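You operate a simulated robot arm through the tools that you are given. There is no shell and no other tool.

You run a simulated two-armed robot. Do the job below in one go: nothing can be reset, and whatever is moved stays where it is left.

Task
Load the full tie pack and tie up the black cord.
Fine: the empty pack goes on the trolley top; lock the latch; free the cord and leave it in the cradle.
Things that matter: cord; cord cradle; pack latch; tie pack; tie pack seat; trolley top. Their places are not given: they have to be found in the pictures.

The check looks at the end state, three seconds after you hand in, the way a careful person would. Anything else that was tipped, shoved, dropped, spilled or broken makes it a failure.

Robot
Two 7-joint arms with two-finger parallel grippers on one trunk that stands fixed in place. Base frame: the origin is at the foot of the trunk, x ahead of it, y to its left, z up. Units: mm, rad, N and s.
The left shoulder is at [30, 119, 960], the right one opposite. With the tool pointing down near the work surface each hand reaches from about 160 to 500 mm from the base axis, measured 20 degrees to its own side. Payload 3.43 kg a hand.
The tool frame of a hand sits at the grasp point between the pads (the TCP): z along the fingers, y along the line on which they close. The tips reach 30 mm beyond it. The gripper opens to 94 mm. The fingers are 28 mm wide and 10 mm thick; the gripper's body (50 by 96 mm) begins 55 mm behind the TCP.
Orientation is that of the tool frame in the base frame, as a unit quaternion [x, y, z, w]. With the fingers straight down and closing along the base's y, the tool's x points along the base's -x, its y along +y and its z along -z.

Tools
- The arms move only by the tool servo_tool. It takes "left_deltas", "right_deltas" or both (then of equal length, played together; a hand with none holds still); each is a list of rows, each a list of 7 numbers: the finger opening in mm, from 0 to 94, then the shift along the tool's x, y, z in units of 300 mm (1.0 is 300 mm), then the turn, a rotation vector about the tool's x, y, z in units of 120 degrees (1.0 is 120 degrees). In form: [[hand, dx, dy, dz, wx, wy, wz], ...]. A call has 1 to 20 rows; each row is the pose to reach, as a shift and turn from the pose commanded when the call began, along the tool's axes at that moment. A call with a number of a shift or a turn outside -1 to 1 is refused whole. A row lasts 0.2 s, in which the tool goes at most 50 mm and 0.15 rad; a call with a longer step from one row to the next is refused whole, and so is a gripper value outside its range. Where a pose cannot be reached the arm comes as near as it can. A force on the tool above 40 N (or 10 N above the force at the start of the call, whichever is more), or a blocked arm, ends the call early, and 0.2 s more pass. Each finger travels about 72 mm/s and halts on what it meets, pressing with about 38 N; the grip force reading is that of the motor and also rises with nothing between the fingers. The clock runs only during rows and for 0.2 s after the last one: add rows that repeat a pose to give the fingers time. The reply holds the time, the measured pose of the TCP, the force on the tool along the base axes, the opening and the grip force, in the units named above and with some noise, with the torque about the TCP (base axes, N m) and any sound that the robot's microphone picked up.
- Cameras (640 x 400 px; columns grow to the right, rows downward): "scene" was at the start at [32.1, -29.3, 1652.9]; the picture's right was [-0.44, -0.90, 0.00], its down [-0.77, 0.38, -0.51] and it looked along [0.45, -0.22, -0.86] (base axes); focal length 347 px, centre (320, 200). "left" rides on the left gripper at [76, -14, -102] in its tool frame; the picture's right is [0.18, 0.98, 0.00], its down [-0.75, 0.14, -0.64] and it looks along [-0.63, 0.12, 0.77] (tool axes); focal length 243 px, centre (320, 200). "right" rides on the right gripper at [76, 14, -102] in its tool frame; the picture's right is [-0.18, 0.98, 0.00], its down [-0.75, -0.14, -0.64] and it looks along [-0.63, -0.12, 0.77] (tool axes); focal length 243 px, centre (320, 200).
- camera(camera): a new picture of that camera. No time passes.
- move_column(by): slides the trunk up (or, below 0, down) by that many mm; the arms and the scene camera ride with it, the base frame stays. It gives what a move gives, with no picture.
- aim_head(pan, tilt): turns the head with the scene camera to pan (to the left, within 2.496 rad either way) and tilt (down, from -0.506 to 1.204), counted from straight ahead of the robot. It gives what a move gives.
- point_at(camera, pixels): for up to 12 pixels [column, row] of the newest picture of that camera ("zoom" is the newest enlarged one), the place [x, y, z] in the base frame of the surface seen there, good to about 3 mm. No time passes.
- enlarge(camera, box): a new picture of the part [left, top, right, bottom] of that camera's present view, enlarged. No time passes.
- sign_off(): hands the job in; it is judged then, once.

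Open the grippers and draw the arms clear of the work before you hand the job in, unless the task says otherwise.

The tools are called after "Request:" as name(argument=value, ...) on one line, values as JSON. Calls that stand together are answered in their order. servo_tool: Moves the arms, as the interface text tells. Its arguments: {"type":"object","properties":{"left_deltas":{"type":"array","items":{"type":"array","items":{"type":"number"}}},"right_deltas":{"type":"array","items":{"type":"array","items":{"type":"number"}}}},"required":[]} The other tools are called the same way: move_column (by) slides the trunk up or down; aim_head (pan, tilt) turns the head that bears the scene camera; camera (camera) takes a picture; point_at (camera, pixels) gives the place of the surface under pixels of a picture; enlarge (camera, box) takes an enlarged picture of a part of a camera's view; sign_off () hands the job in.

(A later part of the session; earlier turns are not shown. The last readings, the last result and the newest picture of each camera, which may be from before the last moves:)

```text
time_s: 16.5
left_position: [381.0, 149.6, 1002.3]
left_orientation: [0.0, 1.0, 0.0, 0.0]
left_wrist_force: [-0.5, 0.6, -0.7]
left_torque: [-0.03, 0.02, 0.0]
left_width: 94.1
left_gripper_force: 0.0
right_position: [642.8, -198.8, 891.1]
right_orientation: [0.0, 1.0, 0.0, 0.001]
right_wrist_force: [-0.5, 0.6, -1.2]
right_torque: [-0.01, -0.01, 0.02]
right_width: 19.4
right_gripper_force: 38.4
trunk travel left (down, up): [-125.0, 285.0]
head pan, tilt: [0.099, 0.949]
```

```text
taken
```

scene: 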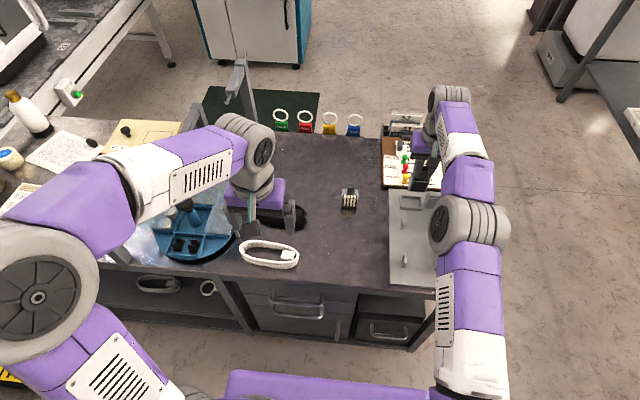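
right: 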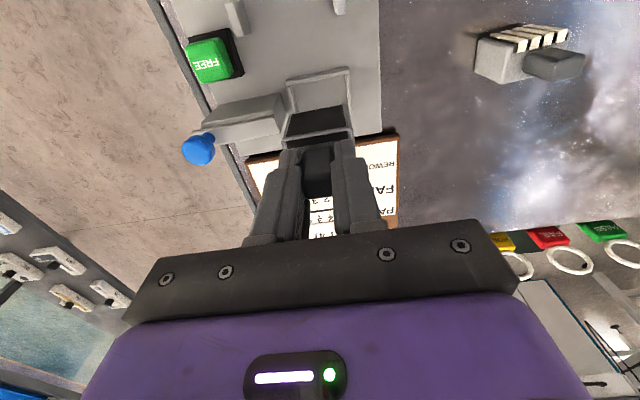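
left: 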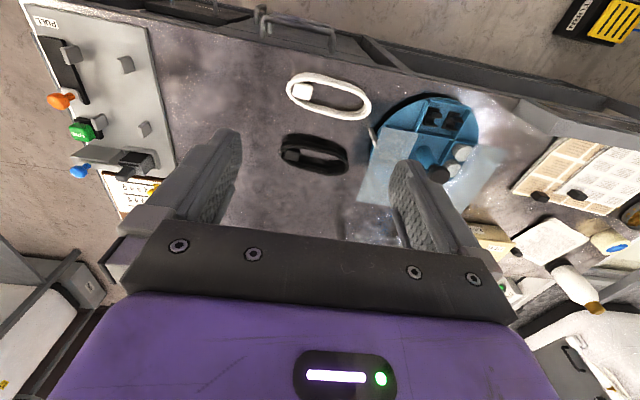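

The empty pack came out with the lift. I'll measure the full pack's handle/body and the vacated seat.

Request:
enlarge(camera="right", box=[460, 10, 600, 100])

Request:
point_at(camera="right", pixels=[[553, 70], [540, 68], [570, 68], [560, 52], [535, 42], [500, 60], [510, 48], [565, 38], [500, 76], [526, 76], [478, 38], [560, 28]])

Request:
enlarge(camera="right", box=[270, 55, 370, 155])

Request:
enlarge(camera="scene", box=[380, 160, 460, 220])

```text
4.44 times, centred on (530, 55) of right
```

zoom: 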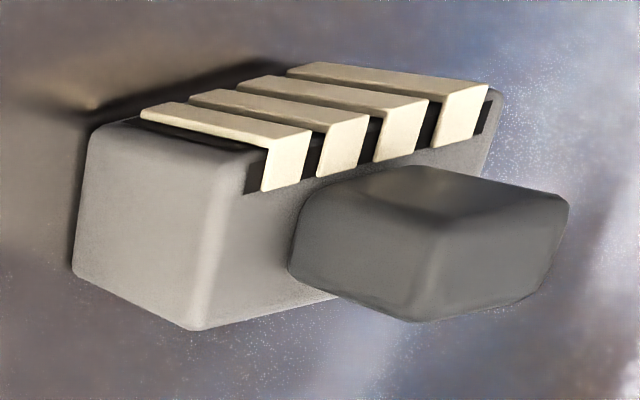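

```text
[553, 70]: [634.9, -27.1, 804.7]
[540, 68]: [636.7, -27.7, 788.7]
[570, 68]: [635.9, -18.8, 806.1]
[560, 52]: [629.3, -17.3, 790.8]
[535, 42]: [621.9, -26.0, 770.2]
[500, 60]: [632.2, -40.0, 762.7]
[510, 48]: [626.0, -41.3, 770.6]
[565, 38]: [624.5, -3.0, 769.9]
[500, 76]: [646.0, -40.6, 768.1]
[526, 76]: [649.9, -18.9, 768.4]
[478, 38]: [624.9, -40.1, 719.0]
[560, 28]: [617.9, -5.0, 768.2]
```

```text
4.00 times, centred on (320, 105) of right
```

zoom: 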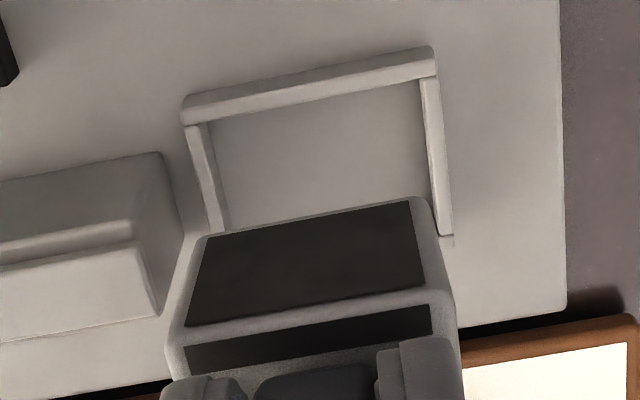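

```text
6.67 times, centred on (420, 190) of scene
```

zoom: 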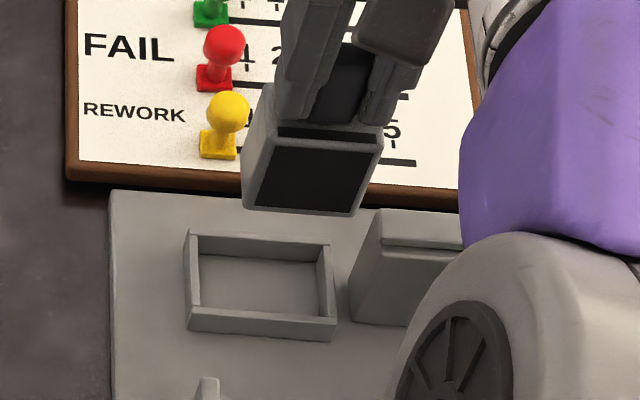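

The full pack stands on the top (719.5) with its body top at 770 and handle top at 806, so the seat floor is at about 730. I'll carry the empty pack to a clear spot at (520,-70) on the trolley top, staying high, then lower it to just above the surface.

Request:
servo_tool(right_deltas=[[0, 0.07, 0.07, 0, 0, 0, 0], [0, 0.14, 0.142, 0, 0, 0, 0], [0, 0.21, 0.213, 0, 0, 0, 0], [0, 0.28, 0.285, 0, 0, 0, 0], [0, 0.35, 0.36, 0, 0, 0, 0], [0, 0.41, 0.427, 0, 0, 0, 0], [0, 0.41, 0.427, 0.05, 0, 0, 0], [0, 0.41, 0.427, 0.12, 0, 0, 0], [0, 0.41, 0.427, 0.19, 0, 0, 0], [0, 0.41, 0.427, 0.24, 0, 0, 0]])

Request:
camera(camera="scene")

Request:
camera(camera="right")

```text
time_s: 18.7
left_position: [382.4, 149.7, 1002.1]
left_orientation: [0.001, 1.0, 0.0, 0.0]
left_wrist_force: [0.3, 0.1, 0.3]
left_torque: [-0.01, -0.01, -0.02]
left_width: 94.0
left_gripper_force: 0.1
right_position: [519.1, -70.5, 818.2]
right_orientation: [0.0, 1.0, 0.0, 0.001]
right_wrist_force: [-0.4, -1.1, -0.3]
right_torque: [0.01, -0.03, 0.03]
right_width: 19.3
right_gripper_force: 38.1
trunk travel left (down, up): [-125.0, 285.0]
head pan, tilt: [0.099, 0.949]
```

```text
taken
```

scene: 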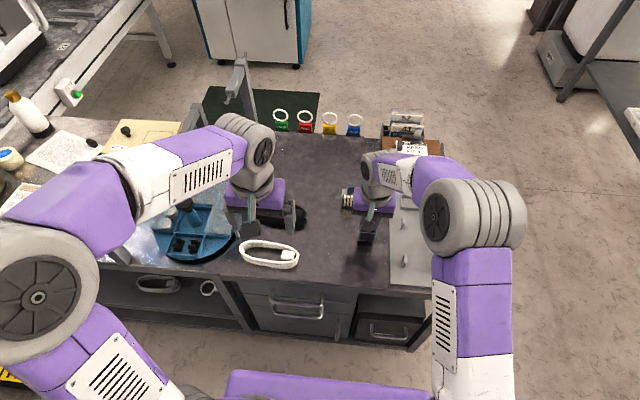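

```text
taken
```

right: 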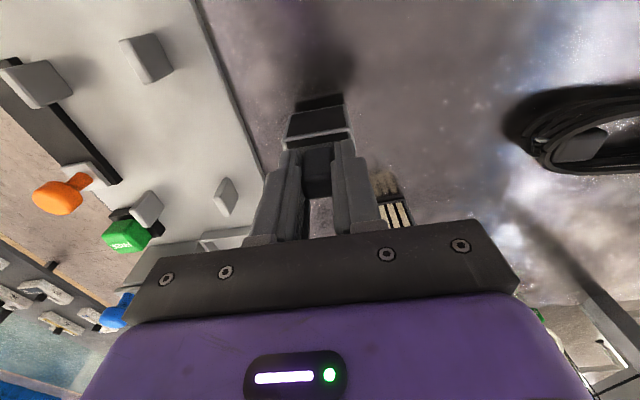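

The empty pack hangs over clear trolley top about 13 mm up. I'll lower it gently until contact.

Request:
servo_tool(right_deltas=[[0, 0, 0, 0.013, 0, 0, 0], [0, 0, 0, 0.027, 0, 0, 0], [0, 0, 0, 0.037, 0, 0, 0], [0, 0, 0, 0.043, 0, 0, 0], [0, 0, 0, 0.046, 0, 0, 0]])

Request:
enlarge(camera="scene", box=[335, 205, 400, 260])

```text
time_s: 19.9
left_position: [379.9, 149.2, 1002.1]
left_orientation: [0.0, 1.0, 0.0, -0.001]
left_wrist_force: [-0.1, 0.1, 0.1]
left_torque: [-0.01, 0.02, 0.04]
left_width: 93.9
left_gripper_force: 0.1
right_position: [519.0, -70.9, 805.2]
right_orientation: [0.0, 1.0, 0.001, 0.001]
right_wrist_force: [-1.7, -1.1, 6.2]
right_torque: [-0.07, 0.17, 0.0]
right_width: 19.6
right_gripper_force: 37.7
trunk travel left (down, up): [-125.0, 285.0]
head pan, tilt: [0.099, 0.949]
```

```text
7.27 times, centred on (368, 232) of scene
```

zoom: 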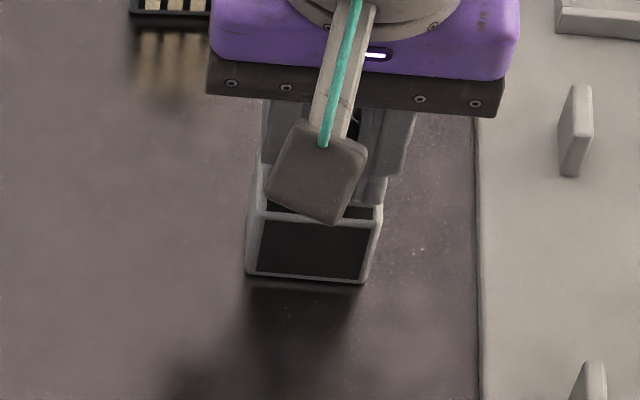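

Contact with 6 N at z=805. I'll release, rise straight up, and move over toward the full pack for a look.

Request:
servo_tool(right_deltas=[[20, 0, 0, -0.003, 0, 0, 0], [40, 0, 0, -0.003, 0, 0, 0], [40, 0, 0, -0.003, 0, 0, 0], [40, 0, 0, -0.06, 0, 0, 0], [40, 0, 0, -0.18, 0, 0, 0], [40, 0, 0, -0.3, 0, 0, 0], [40, -0.1, 0.05, -0.36, 0, 0, 0], [40, -0.2, 0.1, -0.36, 0, 0, 0], [40, -0.3, 0.13, -0.36, 0, 0, 0], [40, -0.38, 0.155, -0.36, 0, 0, 0]])

Request:
camera(camera="right")

Request:
camera(camera="scene")

```text
time_s: 22.1
left_position: [379.7, 149.1, 1002.0]
left_orientation: [-0.001, 1.0, 0.001, 0.0]
left_wrist_force: [-0.3, -0.2, -0.1]
left_torque: [0.03, -0.02, 0.02]
left_width: 94.3
left_gripper_force: 0.0
right_position: [625.1, -24.9, 910.8]
right_orientation: [0.0, 1.0, 0.0, -0.001]
right_wrist_force: [-0.6, -0.1, 0.2]
right_torque: [-0.01, 0.01, -0.01]
right_width: 39.9
right_gripper_force: 0.0
right hand out of reach, approached as far as the arm can: row 10
trunk travel left (down, up): [-125.0, 285.0]
head pan, tilt: [0.099, 0.949]
```

```text
taken
```

right: 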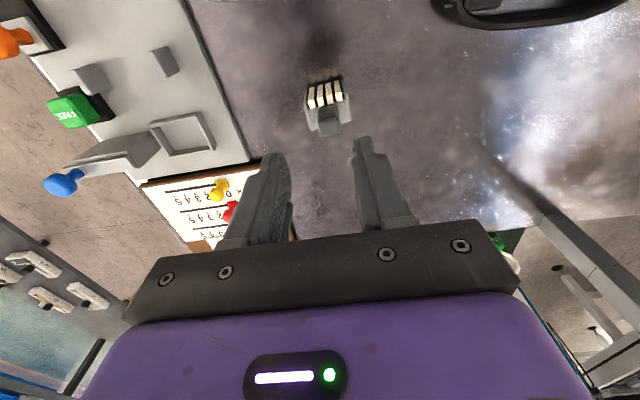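

```text
taken
```

scene: 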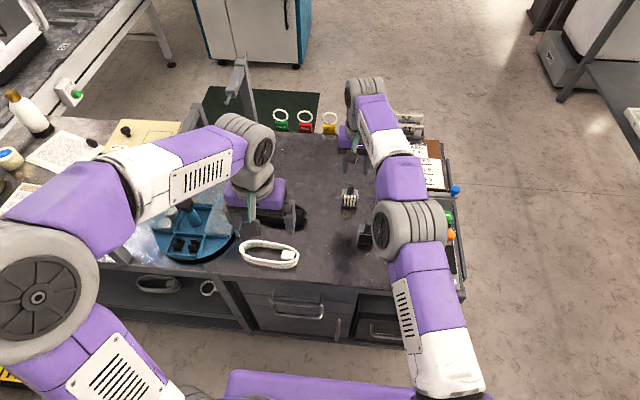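

I'm near-above the full pack (handle at (328,120)). I'll enlarge to measure its handle centre and yaw.

Request:
enlarge(camera="right", box=[290, 60, 370, 150])

Request:
point_at(camera="right", pixels=[[328, 125], [328, 130], [322, 127], [336, 126], [320, 118], [338, 115], [308, 105], [349, 100], [312, 125], [350, 120], [328, 112], [326, 90]])

Request:
enlarge(camera="scene", box=[330, 180, 370, 220])

```text
4.44 times, centred on (330, 105) of right
```

zoom: 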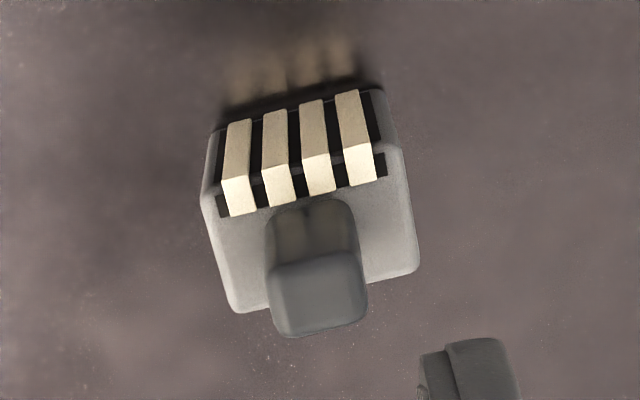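

```text
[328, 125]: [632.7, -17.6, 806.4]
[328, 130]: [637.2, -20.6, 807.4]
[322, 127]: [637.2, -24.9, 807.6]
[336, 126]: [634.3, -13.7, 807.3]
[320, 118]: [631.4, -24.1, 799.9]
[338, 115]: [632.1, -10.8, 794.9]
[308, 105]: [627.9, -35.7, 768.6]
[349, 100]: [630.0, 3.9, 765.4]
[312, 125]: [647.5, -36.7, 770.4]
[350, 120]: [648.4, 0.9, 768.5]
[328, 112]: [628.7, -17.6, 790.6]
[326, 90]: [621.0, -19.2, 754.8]
```

```text
10.00 times, centred on (350, 200) of scene
```

zoom: 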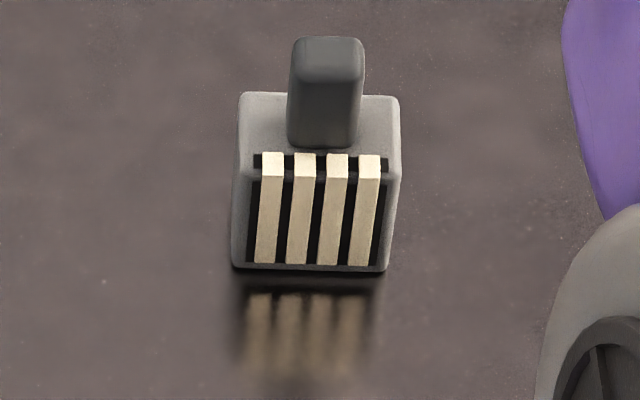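

The full pack's handle top is centred near (635.5,-19) with yaw within a couple of degrees of the base axes. I'll come down 60 mm and check the actual pose before the final approach.

Request:
servo_tool(right_deltas=[[40, 0, 0.01, 0.08, 0, 0, 0], [40, 0, 0.02, 0.16, 0, 0, 0], [40, 0, 0.02, 0.2, 0, 0, 0], [40, 0, 0.02, 0.2, 0, 0, 0]])

Request:
enlarge(camera="right", box=[240, 70, 400, 250])

```text
time_s: 23.1
left_position: [382.1, 150.3, 1002.0]
left_orientation: [0.001, 1.0, -0.001, 0.0]
left_wrist_force: [1.0, 0.3, -0.4]
left_torque: [0.03, 0.01, -0.02]
left_width: 94.1
left_gripper_force: 0.2
right_position: [626.1, -18.9, 851.3]
right_orientation: [0.001, 1.0, 0.0, 0.002]
right_wrist_force: [0.3, 0.4, 0.1]
right_torque: [0.01, 0.02, -0.05]
right_width: 39.8
right_gripper_force: 0.1
trunk travel left (down, up): [-125.0, 285.0]
head pan, tilt: [0.099, 0.949]
```

```text
2.22 times, centred on (320, 160) of right
```

zoom: 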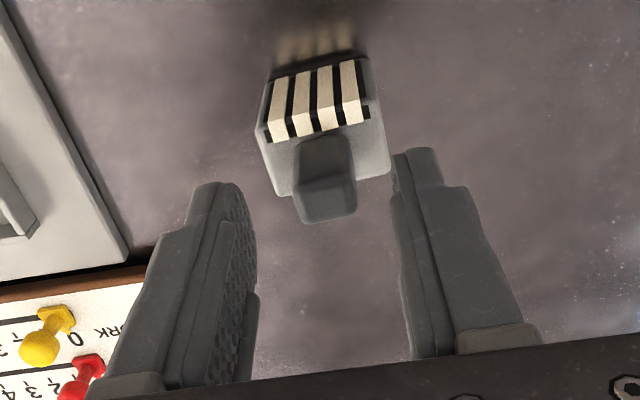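

The handle's top centre computes to (635.2,-18.9), well centred between the fingers. I'll shift 8 mm forward and descend to z≈805, then close.

Request:
servo_tool(right_deltas=[[40, -0.0265, 0, 0.03, 0, 0, 0], [40, -0.0265, 0, 0.08, 0, 0, 0], [40, -0.0265, 0, 0.125, 0, 0, 0], [40, -0.0265, 0, 0.154, 0, 0, 0], [40, -0.0265, 0, 0.154, 0, 0, 0]])

Request:
enlarge(camera="right", box=[240, 70, 400, 250])

```text
time_s: 24.3
left_position: [381.5, 149.1, 1003.6]
left_orientation: [0.0, 1.0, 0.0, 0.0]
left_wrist_force: [0.1, -0.1, -0.1]
left_torque: [-0.01, 0.02, 0.02]
left_width: 94.0
left_gripper_force: 0.0
right_position: [633.3, -18.0, 805.3]
right_orientation: [0.001, 1.0, -0.001, -0.001]
right_wrist_force: [-0.1, -0.4, -0.4]
right_torque: [-0.02, 0.02, 0.0]
right_width: 40.2
right_gripper_force: 0.0
trunk travel left (down, up): [-125.0, 285.0]
head pan, tilt: [0.099, 0.949]
```

```text
2.22 times, centred on (320, 160) of right
```

zoom: 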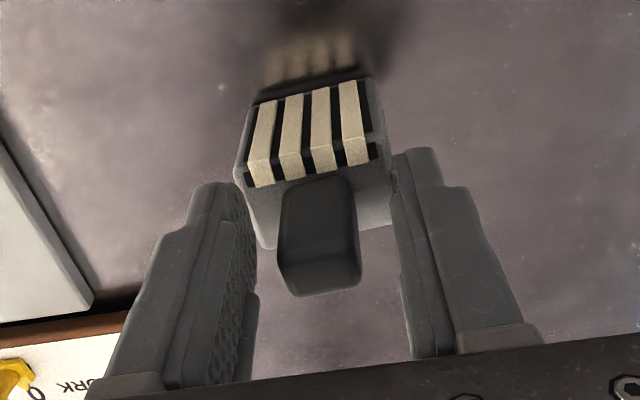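

The pack is squarely between the fingers. I'll close on the handle and compare with the empty-pack grip picture.

Request:
servo_tool(right_deltas=[[20, 0, -0.002, 0, 0, 0, 0], [0, 0, -0.002, 0, 0, 0, 0], [0, 0, -0.002, 0, 0, 0, 0], [0, 0, -0.002, 0, 0, 0, 0]])

Request:
enlarge(camera="right", box=[240, 70, 400, 250])

```text
time_s: 25.3
left_position: [380.4, 151.0, 1002.8]
left_orientation: [0.0, 1.0, 0.0, 0.0]
left_wrist_force: [0.3, -0.3, -0.5]
left_torque: [-0.01, -0.01, 0.02]
left_width: 94.1
left_gripper_force: 0.1
right_position: [633.4, -19.4, 806.1]
right_orientation: [0.001, 1.0, 0.0, 0.001]
right_wrist_force: [0.7, 1.3, 0.9]
right_torque: [0.0, -0.04, 0.0]
right_width: 23.4
right_gripper_force: 37.7
trunk travel left (down, up): [-125.0, 285.0]
head pan, tilt: [0.099, 0.949]
```

```text
2.22 times, centred on (320, 160) of right
```

zoom: 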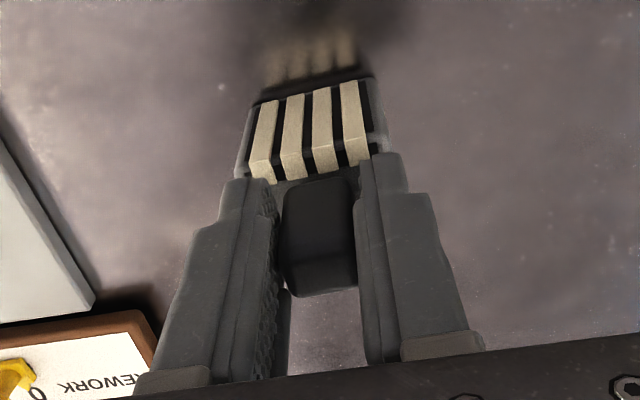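

The opening reads 23.4 mm instead of 19.3 mm as on the empty pack, so the handle may sit slightly skewed. I'll look closer.

Request:
enlarge(camera="right", box=[290, 100, 360, 210])

Request:
enlarge(camera="scene", box=[325, 160, 395, 225])

Request:
camera(camera="left")

```text
3.64 times, centred on (325, 155) of right
```

zoom: 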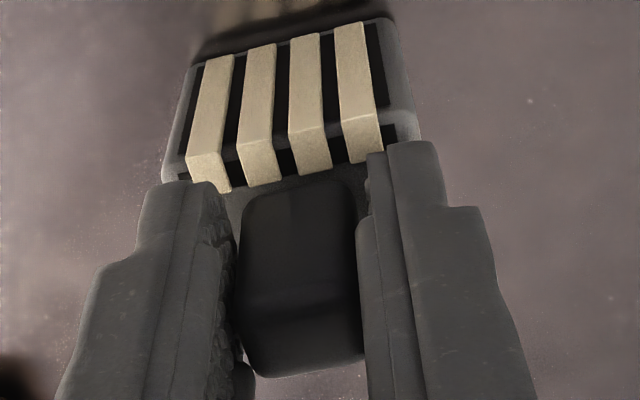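

```text
6.15 times, centred on (360, 192) of scene
```

zoom: 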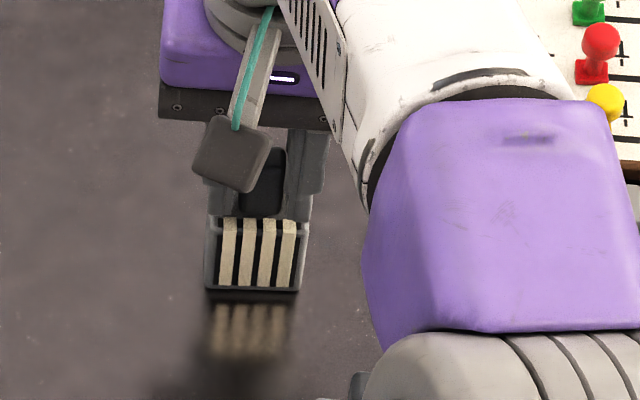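

```text
taken
```

left: 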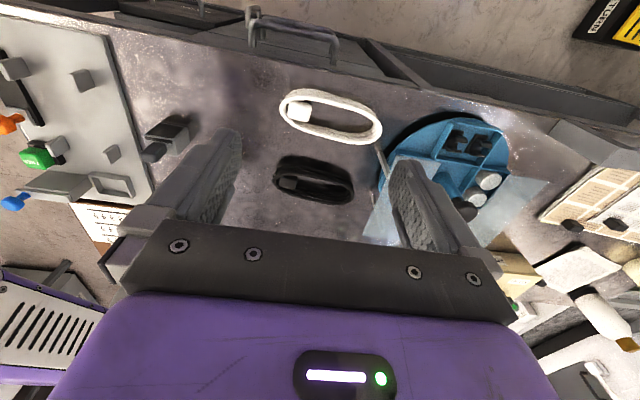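

The image shows the -y finger stopped near the first tie's end at (210,185) with a gap to the handle, so a fingertip seems to be touching a tie. I'll open, rise 8 mm so the tips clear the ties, and inspect.

Request:
servo_tool(right_deltas=[[30, 0, 0.002, 0, 0, 0, 0], [40, 0, 0.002, 0, 0, 0, 0], [40, 0, 0.002, 0, 0, 0, 0], [40, 0, 0.002, -0.014, 0, 0, 0], [40, 0, 0.002, -0.027, 0, 0, 0], [40, 0, 0.002, -0.027, 0, 0, 0]])

Request:
enlarge(camera="right", box=[270, 90, 370, 220])

Request:
enlarge(camera="scene", box=[335, 180, 370, 215])

```text
time_s: 26.7
left_position: [381.2, 149.1, 1002.1]
left_orientation: [0.0, 1.0, 0.0, -0.001]
left_wrist_force: [-0.3, 0.0, 0.2]
left_torque: [-0.02, 0.0, -0.01]
left_width: 94.0
left_gripper_force: 0.1
right_position: [633.1, -19.7, 811.9]
right_orientation: [0.001, 1.0, 0.001, -0.001]
right_wrist_force: [-0.3, 0.3, 0.4]
right_torque: [0.03, 0.0, -0.04]
right_width: 39.9
right_gripper_force: 0.1
trunk travel left (down, up): [-125.0, 285.0]
head pan, tilt: [0.099, 0.949]
```

```text
3.08 times, centred on (320, 155) of right
```

zoom: 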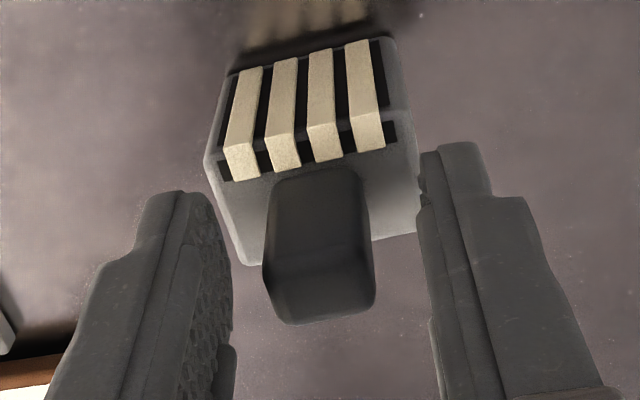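

```text
11.43 times, centred on (352, 198) of scene
```

zoom: 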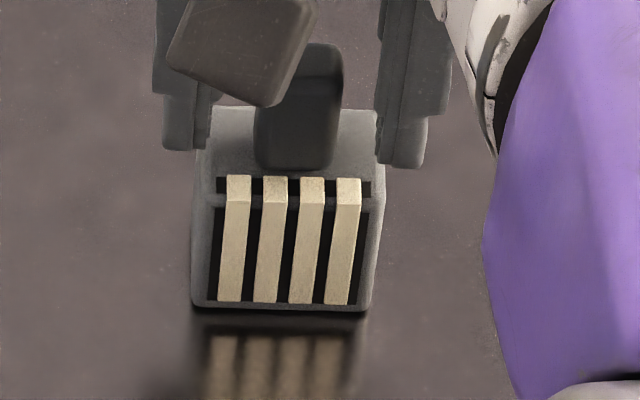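

The four ties look intact and the tips are now higher. I'll close again on the handle.

Request:
servo_tool(right_deltas=[[25, 0, 0.001, 0, 0, 0, 0], [0, 0, 0.001, 0, 0, 0, 0], [0, 0, 0.001, 0, 0, 0, 0], [0, 0, 0.001, 0, 0, 0, 0]])

Request:
enlarge(camera="right", box=[270, 90, 370, 220])

Request:
enlarge(camera="scene", box=[335, 180, 370, 215])

```text
time_s: 27.7
left_position: [380.5, 149.2, 1002.0]
left_orientation: [-0.001, 1.0, 0.0, 0.001]
left_wrist_force: [0.0, 0.0, 0.0]
left_torque: [0.01, 0.01, -0.01]
left_width: 93.9
left_gripper_force: 0.0
right_position: [633.2, -18.1, 812.9]
right_orientation: [-0.001, 1.0, 0.0, 0.0]
right_wrist_force: [-0.4, -0.4, -0.1]
right_torque: [0.05, -0.02, -0.02]
right_width: 19.2
right_gripper_force: 37.9
trunk travel left (down, up): [-125.0, 285.0]
head pan, tilt: [0.099, 0.949]
```

```text
3.08 times, centred on (320, 155) of right
```

zoom: 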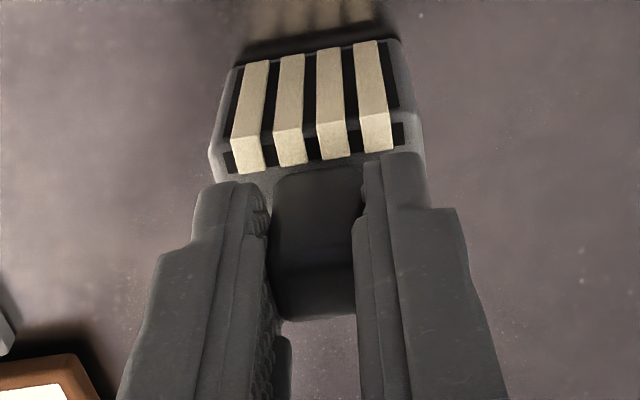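

```text
11.43 times, centred on (352, 198) of scene
```

zoom: 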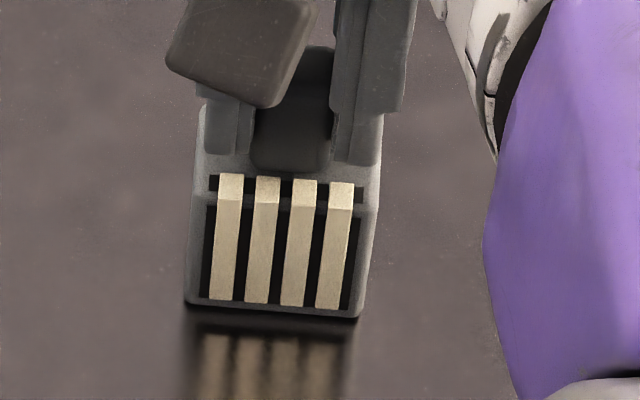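

Now the grip is flush (19.2 mm) and the pack has squared up to the base axes. I'll lift it and carry it across to above the seat at about (641.5,-197.6).

Request:
servo_tool(right_deltas=[[0, 0, 0, -0.04, 0, 0, 0], [0, 0.01, 0, -0.1, 0, 0, 0], [0, 0.02, 0, -0.17, 0, 0, 0], [0, 0.025, 0, -0.233, 0, 0, 0], [0, 0.025, -0.1, -0.233, 0, 0, 0], [0, 0.02, -0.2, -0.233, 0, 0, 0], [0, 0.01, -0.3, -0.233, 0, 0, 0], [0, 0, -0.4, -0.233, 0, 0, 0], [0, -0.015, -0.5, -0.233, 0, 0, 0], [0, -0.028, -0.595, -0.233, 0, 0, 0], [0, -0.028, -0.595, -0.233, 0, 0, 0]])

Request:
camera(camera="right")

Request:
enlarge(camera="scene", box=[380, 150, 460, 220])

```text
time_s: 30.1
left_position: [381.5, 150.2, 1002.2]
left_orientation: [0.001, 1.0, 0.0, 0.001]
left_wrist_force: [-0.4, 0.6, -0.4]
left_torque: [-0.01, -0.03, 0.02]
left_width: 93.9
left_gripper_force: 0.1
right_position: [639.6, -197.3, 882.5]
right_orientation: [0.0, 1.0, 0.0, 0.0]
right_wrist_force: [0.3, 0.8, -0.6]
right_torque: [0.01, 0.01, 0.02]
right_width: 19.1
right_gripper_force: 37.8
trunk travel left (down, up): [-125.0, 285.0]
head pan, tilt: [0.099, 0.949]
```

```text
taken
```

right: 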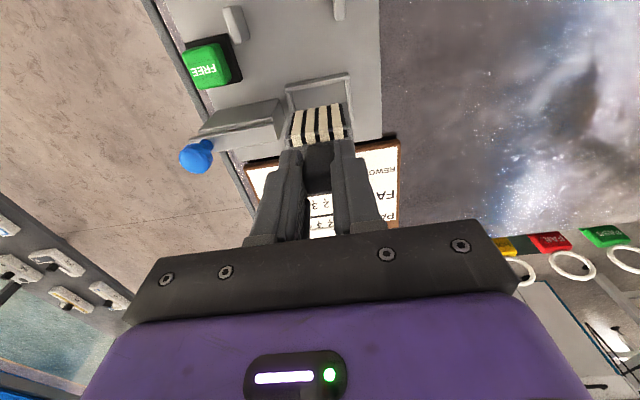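

```text
5.71 times, centred on (420, 185) of scene
```

zoom: 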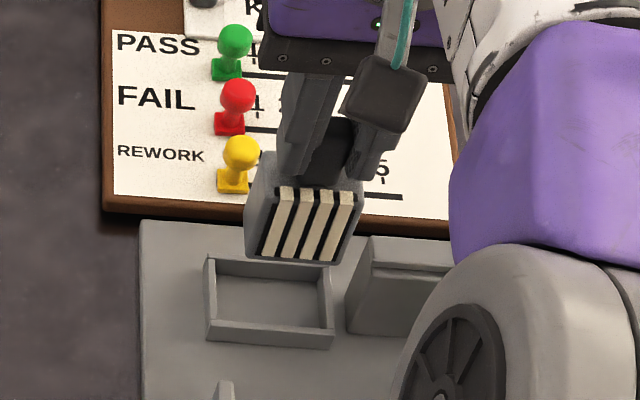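

The pack is above the seat. I'll measure the seat frame's walls in the scene zoom and from the right camera to confirm clearances.

Request:
enlarge(camera="scene", box=[395, 185, 435, 215])

Request:
point_at(camera="zoom", pixels=[[150, 225], [160, 320], [420, 330], [415, 250], [285, 330], [170, 230], [400, 260], [280, 270], [200, 300], [165, 150], [300, 160], [385, 215]])

Request:
enlarge(camera="right", box=[270, 60, 370, 160])

```text
13.33 times, centred on (415, 200) of scene
```

zoom: 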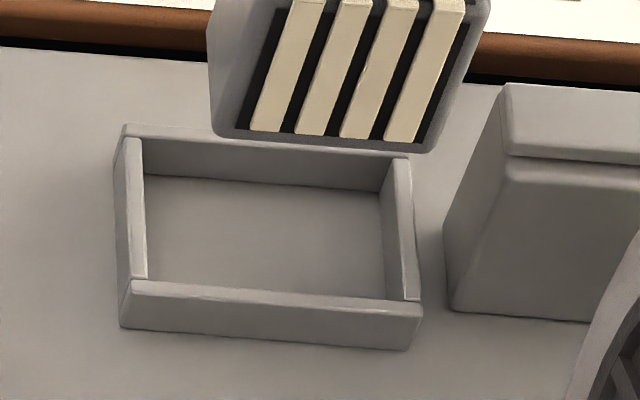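

```text
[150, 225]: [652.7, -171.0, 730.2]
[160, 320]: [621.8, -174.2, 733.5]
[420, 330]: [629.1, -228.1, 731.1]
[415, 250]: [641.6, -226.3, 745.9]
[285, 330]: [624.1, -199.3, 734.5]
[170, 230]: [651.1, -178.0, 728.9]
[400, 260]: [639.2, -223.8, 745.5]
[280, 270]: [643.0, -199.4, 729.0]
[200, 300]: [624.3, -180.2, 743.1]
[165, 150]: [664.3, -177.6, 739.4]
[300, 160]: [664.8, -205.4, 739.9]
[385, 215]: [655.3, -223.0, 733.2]
```

```text
4.00 times, centred on (320, 110) of right
```

zoom: 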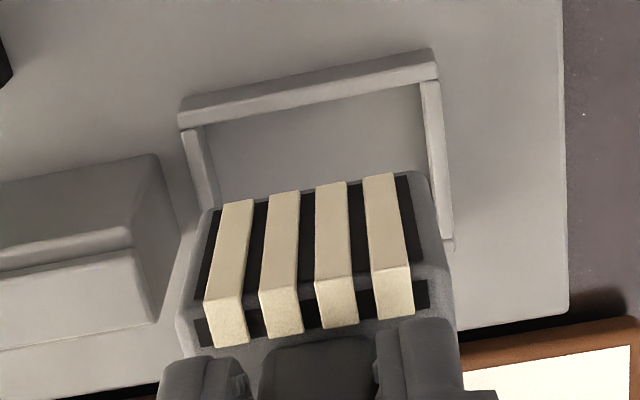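

Inner seat is about 47 mm (y) by 36 mm (x), leaving ~2 mm margin per side. I'll lower to just above the walls (bottom ≈12 mm above them) and inspect alignment.

Request:
servo_tool(right_deltas=[[0, -0.003, 0, 0.03, 0, 0, 0], [0, -0.003, 0, 0.07, 0, 0, 0], [0, -0.003, 0, 0.1, 0, 0, 0], [0, -0.003, 0, 0.1, 0, 0, 0]])

Request:
enlarge(camera="scene", box=[395, 175, 435, 215])

Request:
enlarge(camera="right", box=[270, 60, 370, 160])

Request:
camera(camera="left")

```text
time_s: 31.1
left_position: [380.9, 150.6, 1002.8]
left_orientation: [0.0, 1.0, -0.001, 0.0]
left_wrist_force: [-0.5, -0.4, 0.3]
left_torque: [-0.02, 0.0, -0.02]
left_width: 94.0
left_gripper_force: 0.0
right_position: [641.4, -196.7, 852.6]
right_orientation: [0.0, 1.0, 0.0, 0.001]
right_wrist_force: [-0.1, -0.6, -1.2]
right_torque: [0.04, 0.0, -0.01]
right_width: 19.0
right_gripper_force: 38.3
trunk travel left (down, up): [-125.0, 285.0]
head pan, tilt: [0.099, 0.949]
```

```text
10.00 times, centred on (415, 195) of scene
```

zoom: 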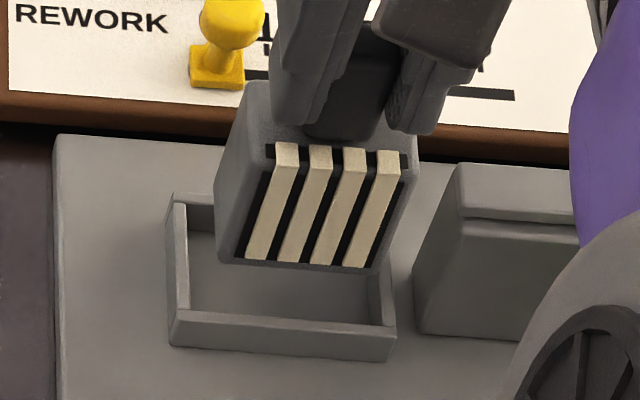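

```text
4.00 times, centred on (320, 110) of right
```

zoom: 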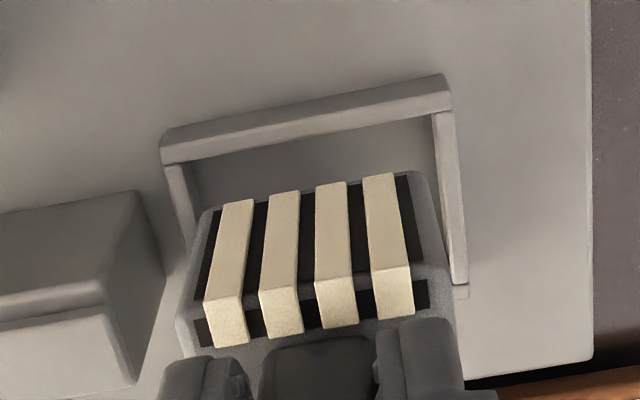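

```text
taken
```

left: 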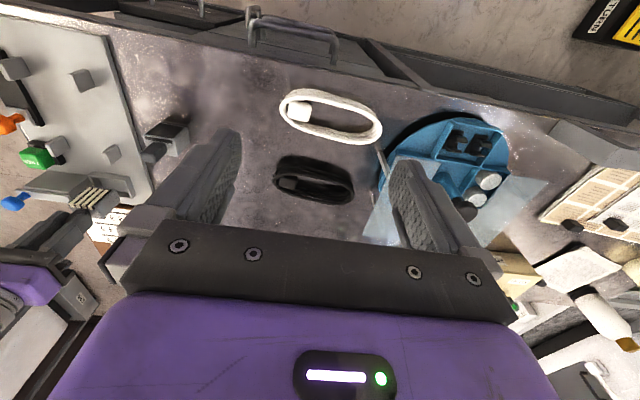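

Pack and frame look aligned in both views. I'll lower in small steps into the frame mouth, watching the force.

Request:
servo_tool(right_deltas=[[0, 0, -0.002, 0.02, 0, 0, 0], [0, 0, -0.002, 0.035, 0, 0, 0], [0, 0, -0.002, 0.045, 0, 0, 0], [0, 0, -0.002, 0.052, 0, 0, 0], [0, 0, -0.002, 0.059, 0, 0, 0]])

Request:
enlarge(camera="scene", box=[395, 175, 435, 215])

Request:
enlarge(camera="right", box=[270, 60, 370, 160])

```text
time_s: 32.3
left_position: [380.3, 149.7, 1002.7]
left_orientation: [0.0, 1.0, -0.001, 0.0]
left_wrist_force: [-0.6, 0.1, -0.2]
left_torque: [0.02, 0.01, -0.01]
left_width: 94.2
left_gripper_force: 0.0
right_position: [641.3, -197.1, 834.4]
right_orientation: [0.0, 1.0, 0.0, 0.0]
right_wrist_force: [-0.5, 0.0, -1.6]
right_torque: [-0.03, 0.01, -0.01]
right_width: 19.2
right_gripper_force: 37.9
trunk travel left (down, up): [-125.0, 285.0]
head pan, tilt: [0.099, 0.949]
```

```text
10.00 times, centred on (415, 195) of scene
```

zoom: 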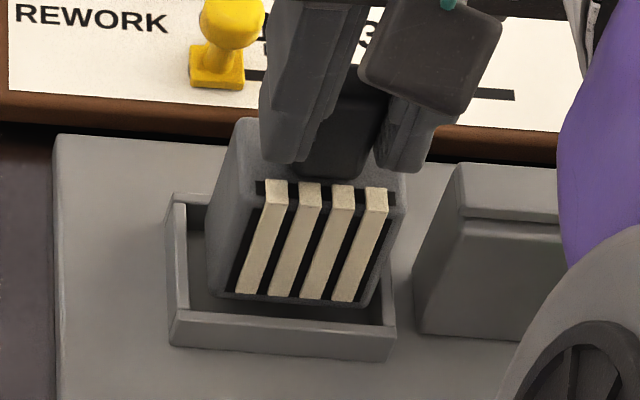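

```text
4.00 times, centred on (320, 110) of right
```

zoom: 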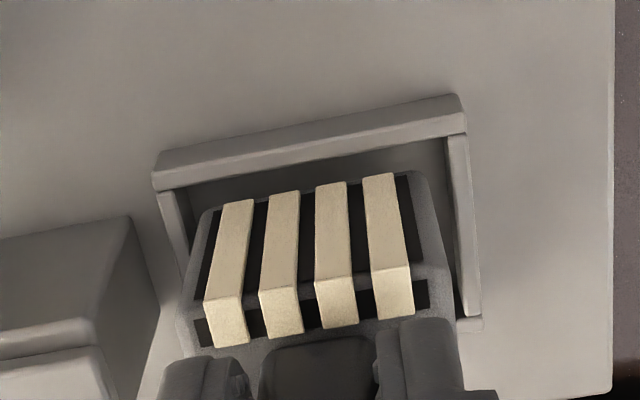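

No contact force yet with the pack's bottom just inside the walls. I'll continue down to the seat floor.

Request:
servo_tool(right_deltas=[[0, 0, 0, 0.01, 0, 0, 0], [0, 0, 0, 0.02, 0, 0, 0], [0, 0, 0, 0.027, 0, 0, 0], [0, 0, 0, 0.033, 0, 0, 0], [0, 0, 0, 0.037, 0, 0, 0], [0, 0, 0, 0.04, 0, 0, 0]])

Request:
enlarge(camera="scene", box=[395, 175, 435, 215])

Request:
enlarge(camera="right", box=[270, 60, 370, 160])

```text
time_s: 33.7
left_position: [382.4, 150.3, 1002.6]
left_orientation: [0.0, 1.0, 0.0, -0.001]
left_wrist_force: [-0.5, 0.2, 0.0]
left_torque: [0.01, 0.03, 0.02]
left_width: 94.0
left_gripper_force: 0.1
right_position: [641.8, -198.8, 823.2]
right_orientation: [0.0, 1.0, 0.0, 0.0]
right_wrist_force: [0.2, -0.2, -0.7]
right_torque: [0.0, 0.02, -0.02]
right_width: 19.2
right_gripper_force: 37.7
trunk travel left (down, up): [-125.0, 285.0]
head pan, tilt: [0.099, 0.949]
```

```text
10.00 times, centred on (415, 195) of scene
```

zoom: 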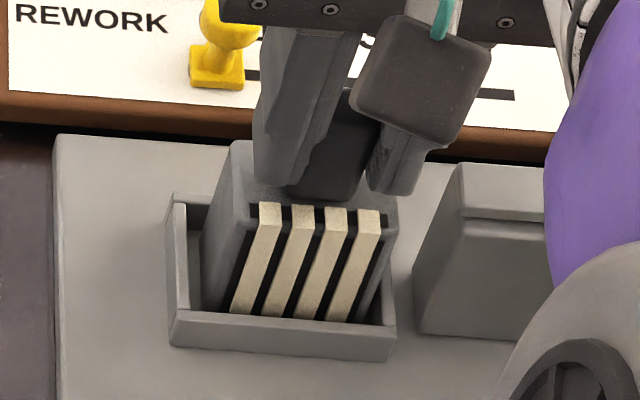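

```text
4.00 times, centred on (320, 110) of right
```

zoom: 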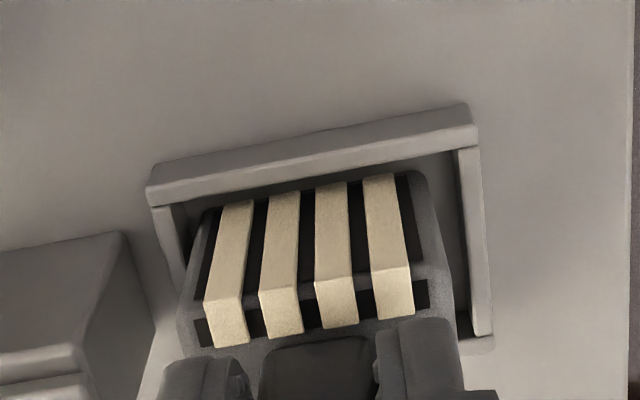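

Still no floor contact at z=823.2. I'll lower another couple of millimetres in tiny steps.

Request:
servo_tool(right_deltas=[[0, 0, 0, 0.0025, 0, 0, 0], [0, 0, 0, 0.005, 0, 0, 0], [0, 0, 0, 0.007, 0, 0, 0], [0, 0, 0, 0.007, 0, 0, 0]])

```text
time_s: 34.7
left_position: [381.1, 149.3, 1003.4]
left_orientation: [0.0, 1.0, 0.0, 0.002]
left_wrist_force: [0.0, -0.2, 0.2]
left_torque: [-0.03, -0.02, 0.02]
left_width: 93.7
left_gripper_force: 0.0
right_position: [642.6, -198.3, 822.5]
right_orientation: [0.0, 1.0, 0.0, 0.003]
right_wrist_force: [1.5, -3.1, 13.0]
right_torque: [-0.13, 0.05, 0.03]
right_width: 19.5
right_gripper_force: 38.4
trunk travel left (down, up): [-125.0, 285.0]
head pan, tilt: [0.099, 0.949]
```

Floor contact with 13 N at z=822.5, so the pack is seated. I'll ease off, open, and rise.

Request:
servo_tool(right_deltas=[[19, 0, 0, -0.004, 0, 0, 0], [30, 0, 0, -0.004, 0, 0, 0], [38, 0, 0, -0.004, 0, 0, 0], [38, 0, 0, -0.004, 0, 0, 0], [38, 0, 0, -0.06, 0, 0, 0], [38, 0, 0, -0.16, 0, 0, 0], [38, 0, 0, -0.27, 0, 0, 0]])

Request:
camera(camera="right")

Request:
enlarge(camera="right", box=[270, 50, 370, 150])

Request:
enlarge(camera="scene", box=[390, 170, 450, 220])

```text
time_s: 36.3
left_position: [380.9, 149.7, 1003.0]
left_orientation: [0.0, 1.0, -0.001, 0.001]
left_wrist_force: [-0.4, 0.1, -0.3]
left_torque: [-0.02, -0.01, 0.0]
left_width: 94.0
left_gripper_force: 0.1
right_position: [642.3, -197.2, 901.8]
right_orientation: [0.0, 1.0, 0.0, 0.001]
right_wrist_force: [0.0, 0.6, -0.4]
right_torque: [-0.01, 0.02, 0.01]
right_width: 38.0
right_gripper_force: 0.0
trunk travel left (down, up): [-125.0, 285.0]
head pan, tilt: [0.099, 0.949]
```

```text
taken
```

right: 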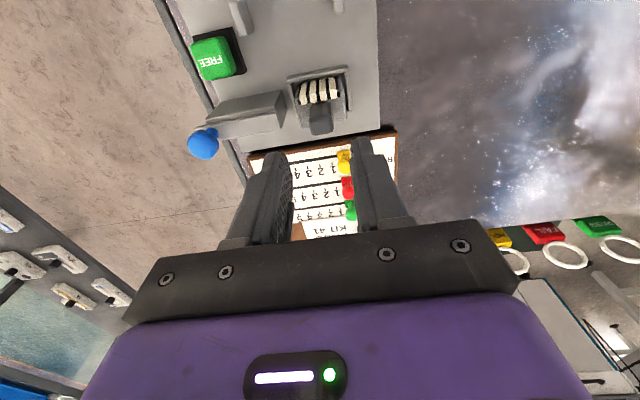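

```text
4.00 times, centred on (320, 100) of right
```

zoom: 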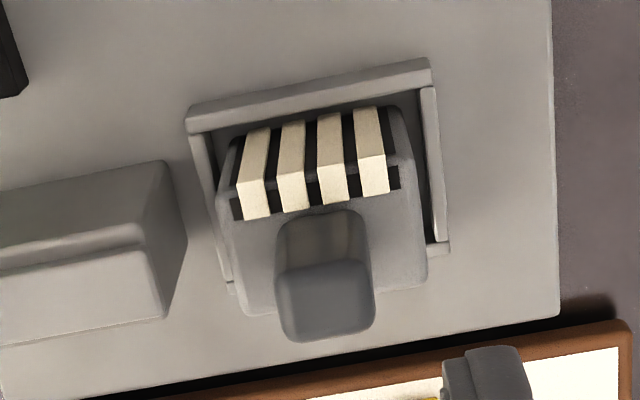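

```text
8.00 times, centred on (420, 195) of scene
```

zoom: 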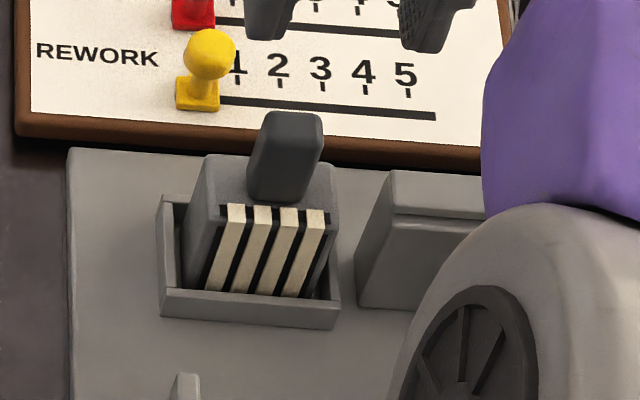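

The full pack sits upright in the frame like the empty one did. Now I'll measure the knob's current position for re-locking.

Request:
point_at(camera="right", pixels=[[202, 143], [202, 136], [193, 143], [212, 143], [202, 152], [210, 130], [320, 117], [320, 122], [312, 117], [329, 117]])

Request:
enlarge(camera="right", box=[170, 80, 290, 170])

```text
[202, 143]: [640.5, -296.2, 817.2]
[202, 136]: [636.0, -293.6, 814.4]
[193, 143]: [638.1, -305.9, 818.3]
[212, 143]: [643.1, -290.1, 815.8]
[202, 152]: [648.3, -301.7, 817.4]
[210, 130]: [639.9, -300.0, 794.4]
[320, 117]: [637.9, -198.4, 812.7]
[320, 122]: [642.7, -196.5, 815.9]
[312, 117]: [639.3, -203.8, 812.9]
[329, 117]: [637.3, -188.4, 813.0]
```

```text
4.44 times, centred on (230, 125) of right
```

zoom: 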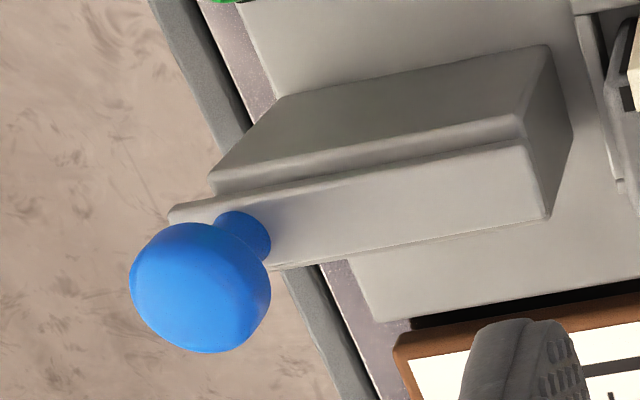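

The knob is now at about (642,-298.5,818). I'll move over it, slightly nearer in x to stay within reach, and descend with the fingers around it.

Request:
servo_tool(right_deltas=[[50, 0.018, -0.1, 0, 0, 0, 0], [50, 0.018, -0.2, 0, 0, 0, 0], [50, 0.018, -0.3, 0, 0, 0, 0], [50, 0.018, -0.339, 0.05, 0, 0, 0], [50, 0.018, -0.339, 0.13, 0, 0, 0], [50, 0.018, -0.339, 0.2, 0, 0, 0], [50, 0.018, -0.339, 0.25, 0, 0, 0], [50, 0.018, -0.339, 0.25, 0, 0, 0]])

Request:
camera(camera="right")

```text
time_s: 38.1
left_position: [380.4, 149.2, 1002.6]
left_orientation: [0.0, 1.0, 0.001, 0.0]
left_wrist_force: [-0.7, 1.2, 0.3]
left_torque: [-0.01, 0.0, 0.02]
left_width: 94.2
left_gripper_force: 0.1
right_position: [637.9, -300.3, 827.7]
right_orientation: [0.0, 1.0, 0.0, 0.001]
right_wrist_force: [-0.8, 0.0, -0.4]
right_torque: [0.02, -0.03, -0.01]
right_width: 50.0
right_gripper_force: 0.0
trunk travel left (down, up): [-125.0, 285.0]
head pan, tilt: [0.099, 0.949]
```

```text
taken
```

right: 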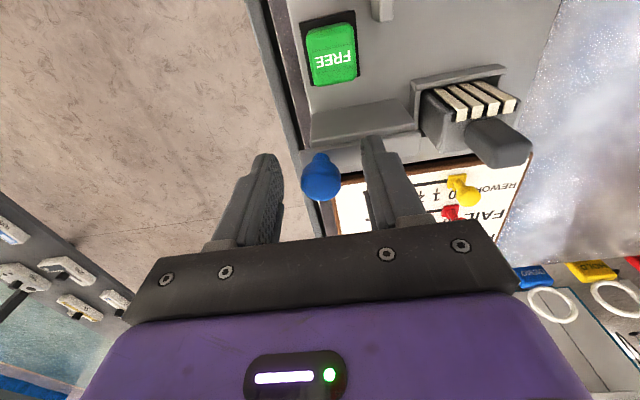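

The knob (at (321,175)) is between the fingers. I'll close on it, then slide it back left (+y) about 26 mm in small steps.

Request:
servo_tool(right_deltas=[[20, 0, 0.003, 0, 0, 0, 0], [0, 0, 0.003, 0, 0, 0, 0], [0, 0, 0.003, 0, 0, 0, 0], [0, 0, 0.003, 0, 0, 0, 0], [0, 0, 0.015, 0, 0, 0, 0], [0, 0, 0.03, 0, 0, 0, 0], [0, 0, 0.045, 0, 0, 0, 0], [0, 0, 0.06, 0, 0, 0, 0], [0, 0, 0.072, 0, 0, 0, 0], [0, 0, 0.082, 0, 0, 0, 0]])

Request:
camera(camera="right")

Request:
enlarge(camera="right", box=[290, 60, 490, 200])

```text
time_s: 40.3
left_position: [381.0, 149.5, 1002.2]
left_orientation: [0.0, 1.0, 0.0, 0.0]
left_wrist_force: [0.4, -0.2, -0.3]
left_torque: [0.01, 0.0, -0.03]
left_width: 94.0
left_gripper_force: 0.1
right_position: [637.7, -274.4, 825.9]
right_orientation: [0.0, 1.0, 0.001, 0.0]
right_wrist_force: [10.7, 0.8, -3.3]
right_torque: [0.01, -0.84, -0.01]
right_width: 22.3
right_gripper_force: 44.9
trunk travel left (down, up): [-125.0, 285.0]
head pan, tilt: [0.099, 0.949]
```

```text
taken
```

right: 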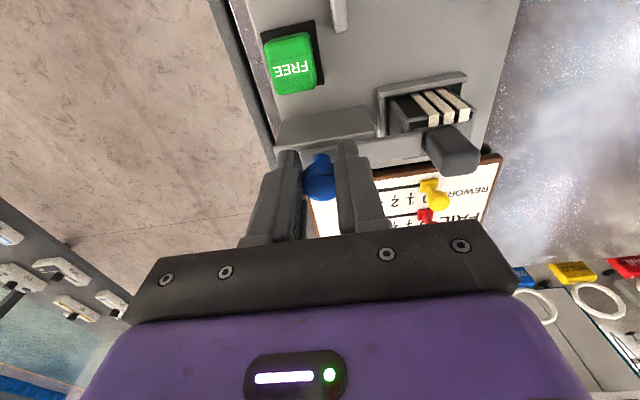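

```text
2.86 times, centred on (390, 130) of right
```

zoom: 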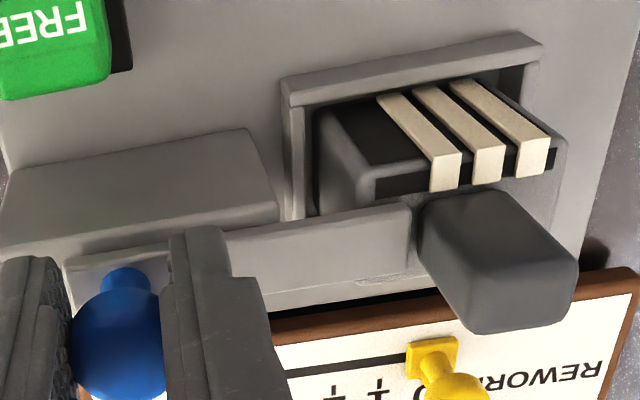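

The bar now overlaps the pack again; the pack display changed from four ties to three, so closing the latch seems to feed one tie. I'll push the last 2–3 mm to the original locked position.

Request:
servo_tool(right_deltas=[[0, 0, 0.003, 0, 0, 0, 0], [0, 0, 0.006, 0, 0, 0, 0], [0, 0, 0.009, 0, 0, 0, 0], [0, 0, 0.011, 0, 0, 0, 0]])

Request:
enlarge(camera="right", box=[290, 60, 490, 200])

Request:
enlarge(camera="scene", box=[385, 170, 455, 230])

```text
time_s: 41.3
left_position: [382.3, 149.0, 1002.2]
left_orientation: [0.0, 1.0, 0.0, -0.001]
left_wrist_force: [0.3, -0.6, 0.1]
left_torque: [-0.04, 0.0, 0.03]
left_width: 94.1
left_gripper_force: 0.1
right_position: [638.4, -272.8, 827.2]
right_orientation: [0.0, 1.0, -0.002, 0.001]
right_wrist_force: [16.7, -3.9, -2.4]
right_torque: [-0.09, -0.27, -0.04]
right_width: 22.4
right_gripper_force: 44.9
trunk travel left (down, up): [-125.0, 285.0]
head pan, tilt: [0.099, 0.949]
```

```text
2.86 times, centred on (390, 130) of right
```

zoom: 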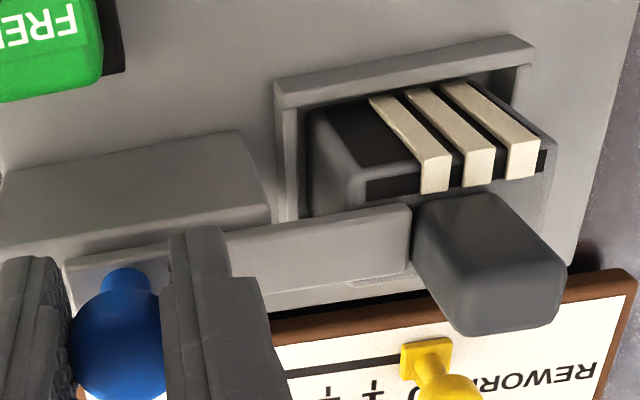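

```text
6.67 times, centred on (420, 200) of scene
```

zoom: 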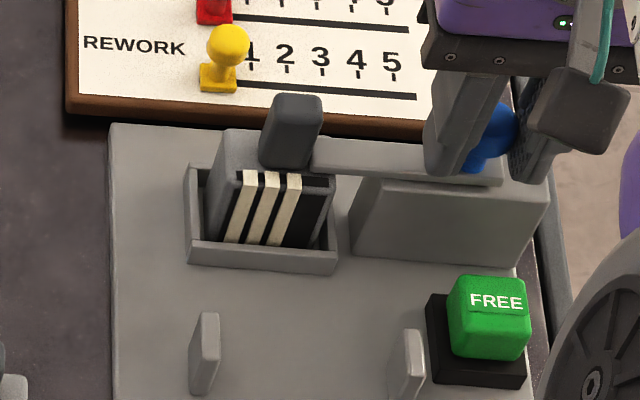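

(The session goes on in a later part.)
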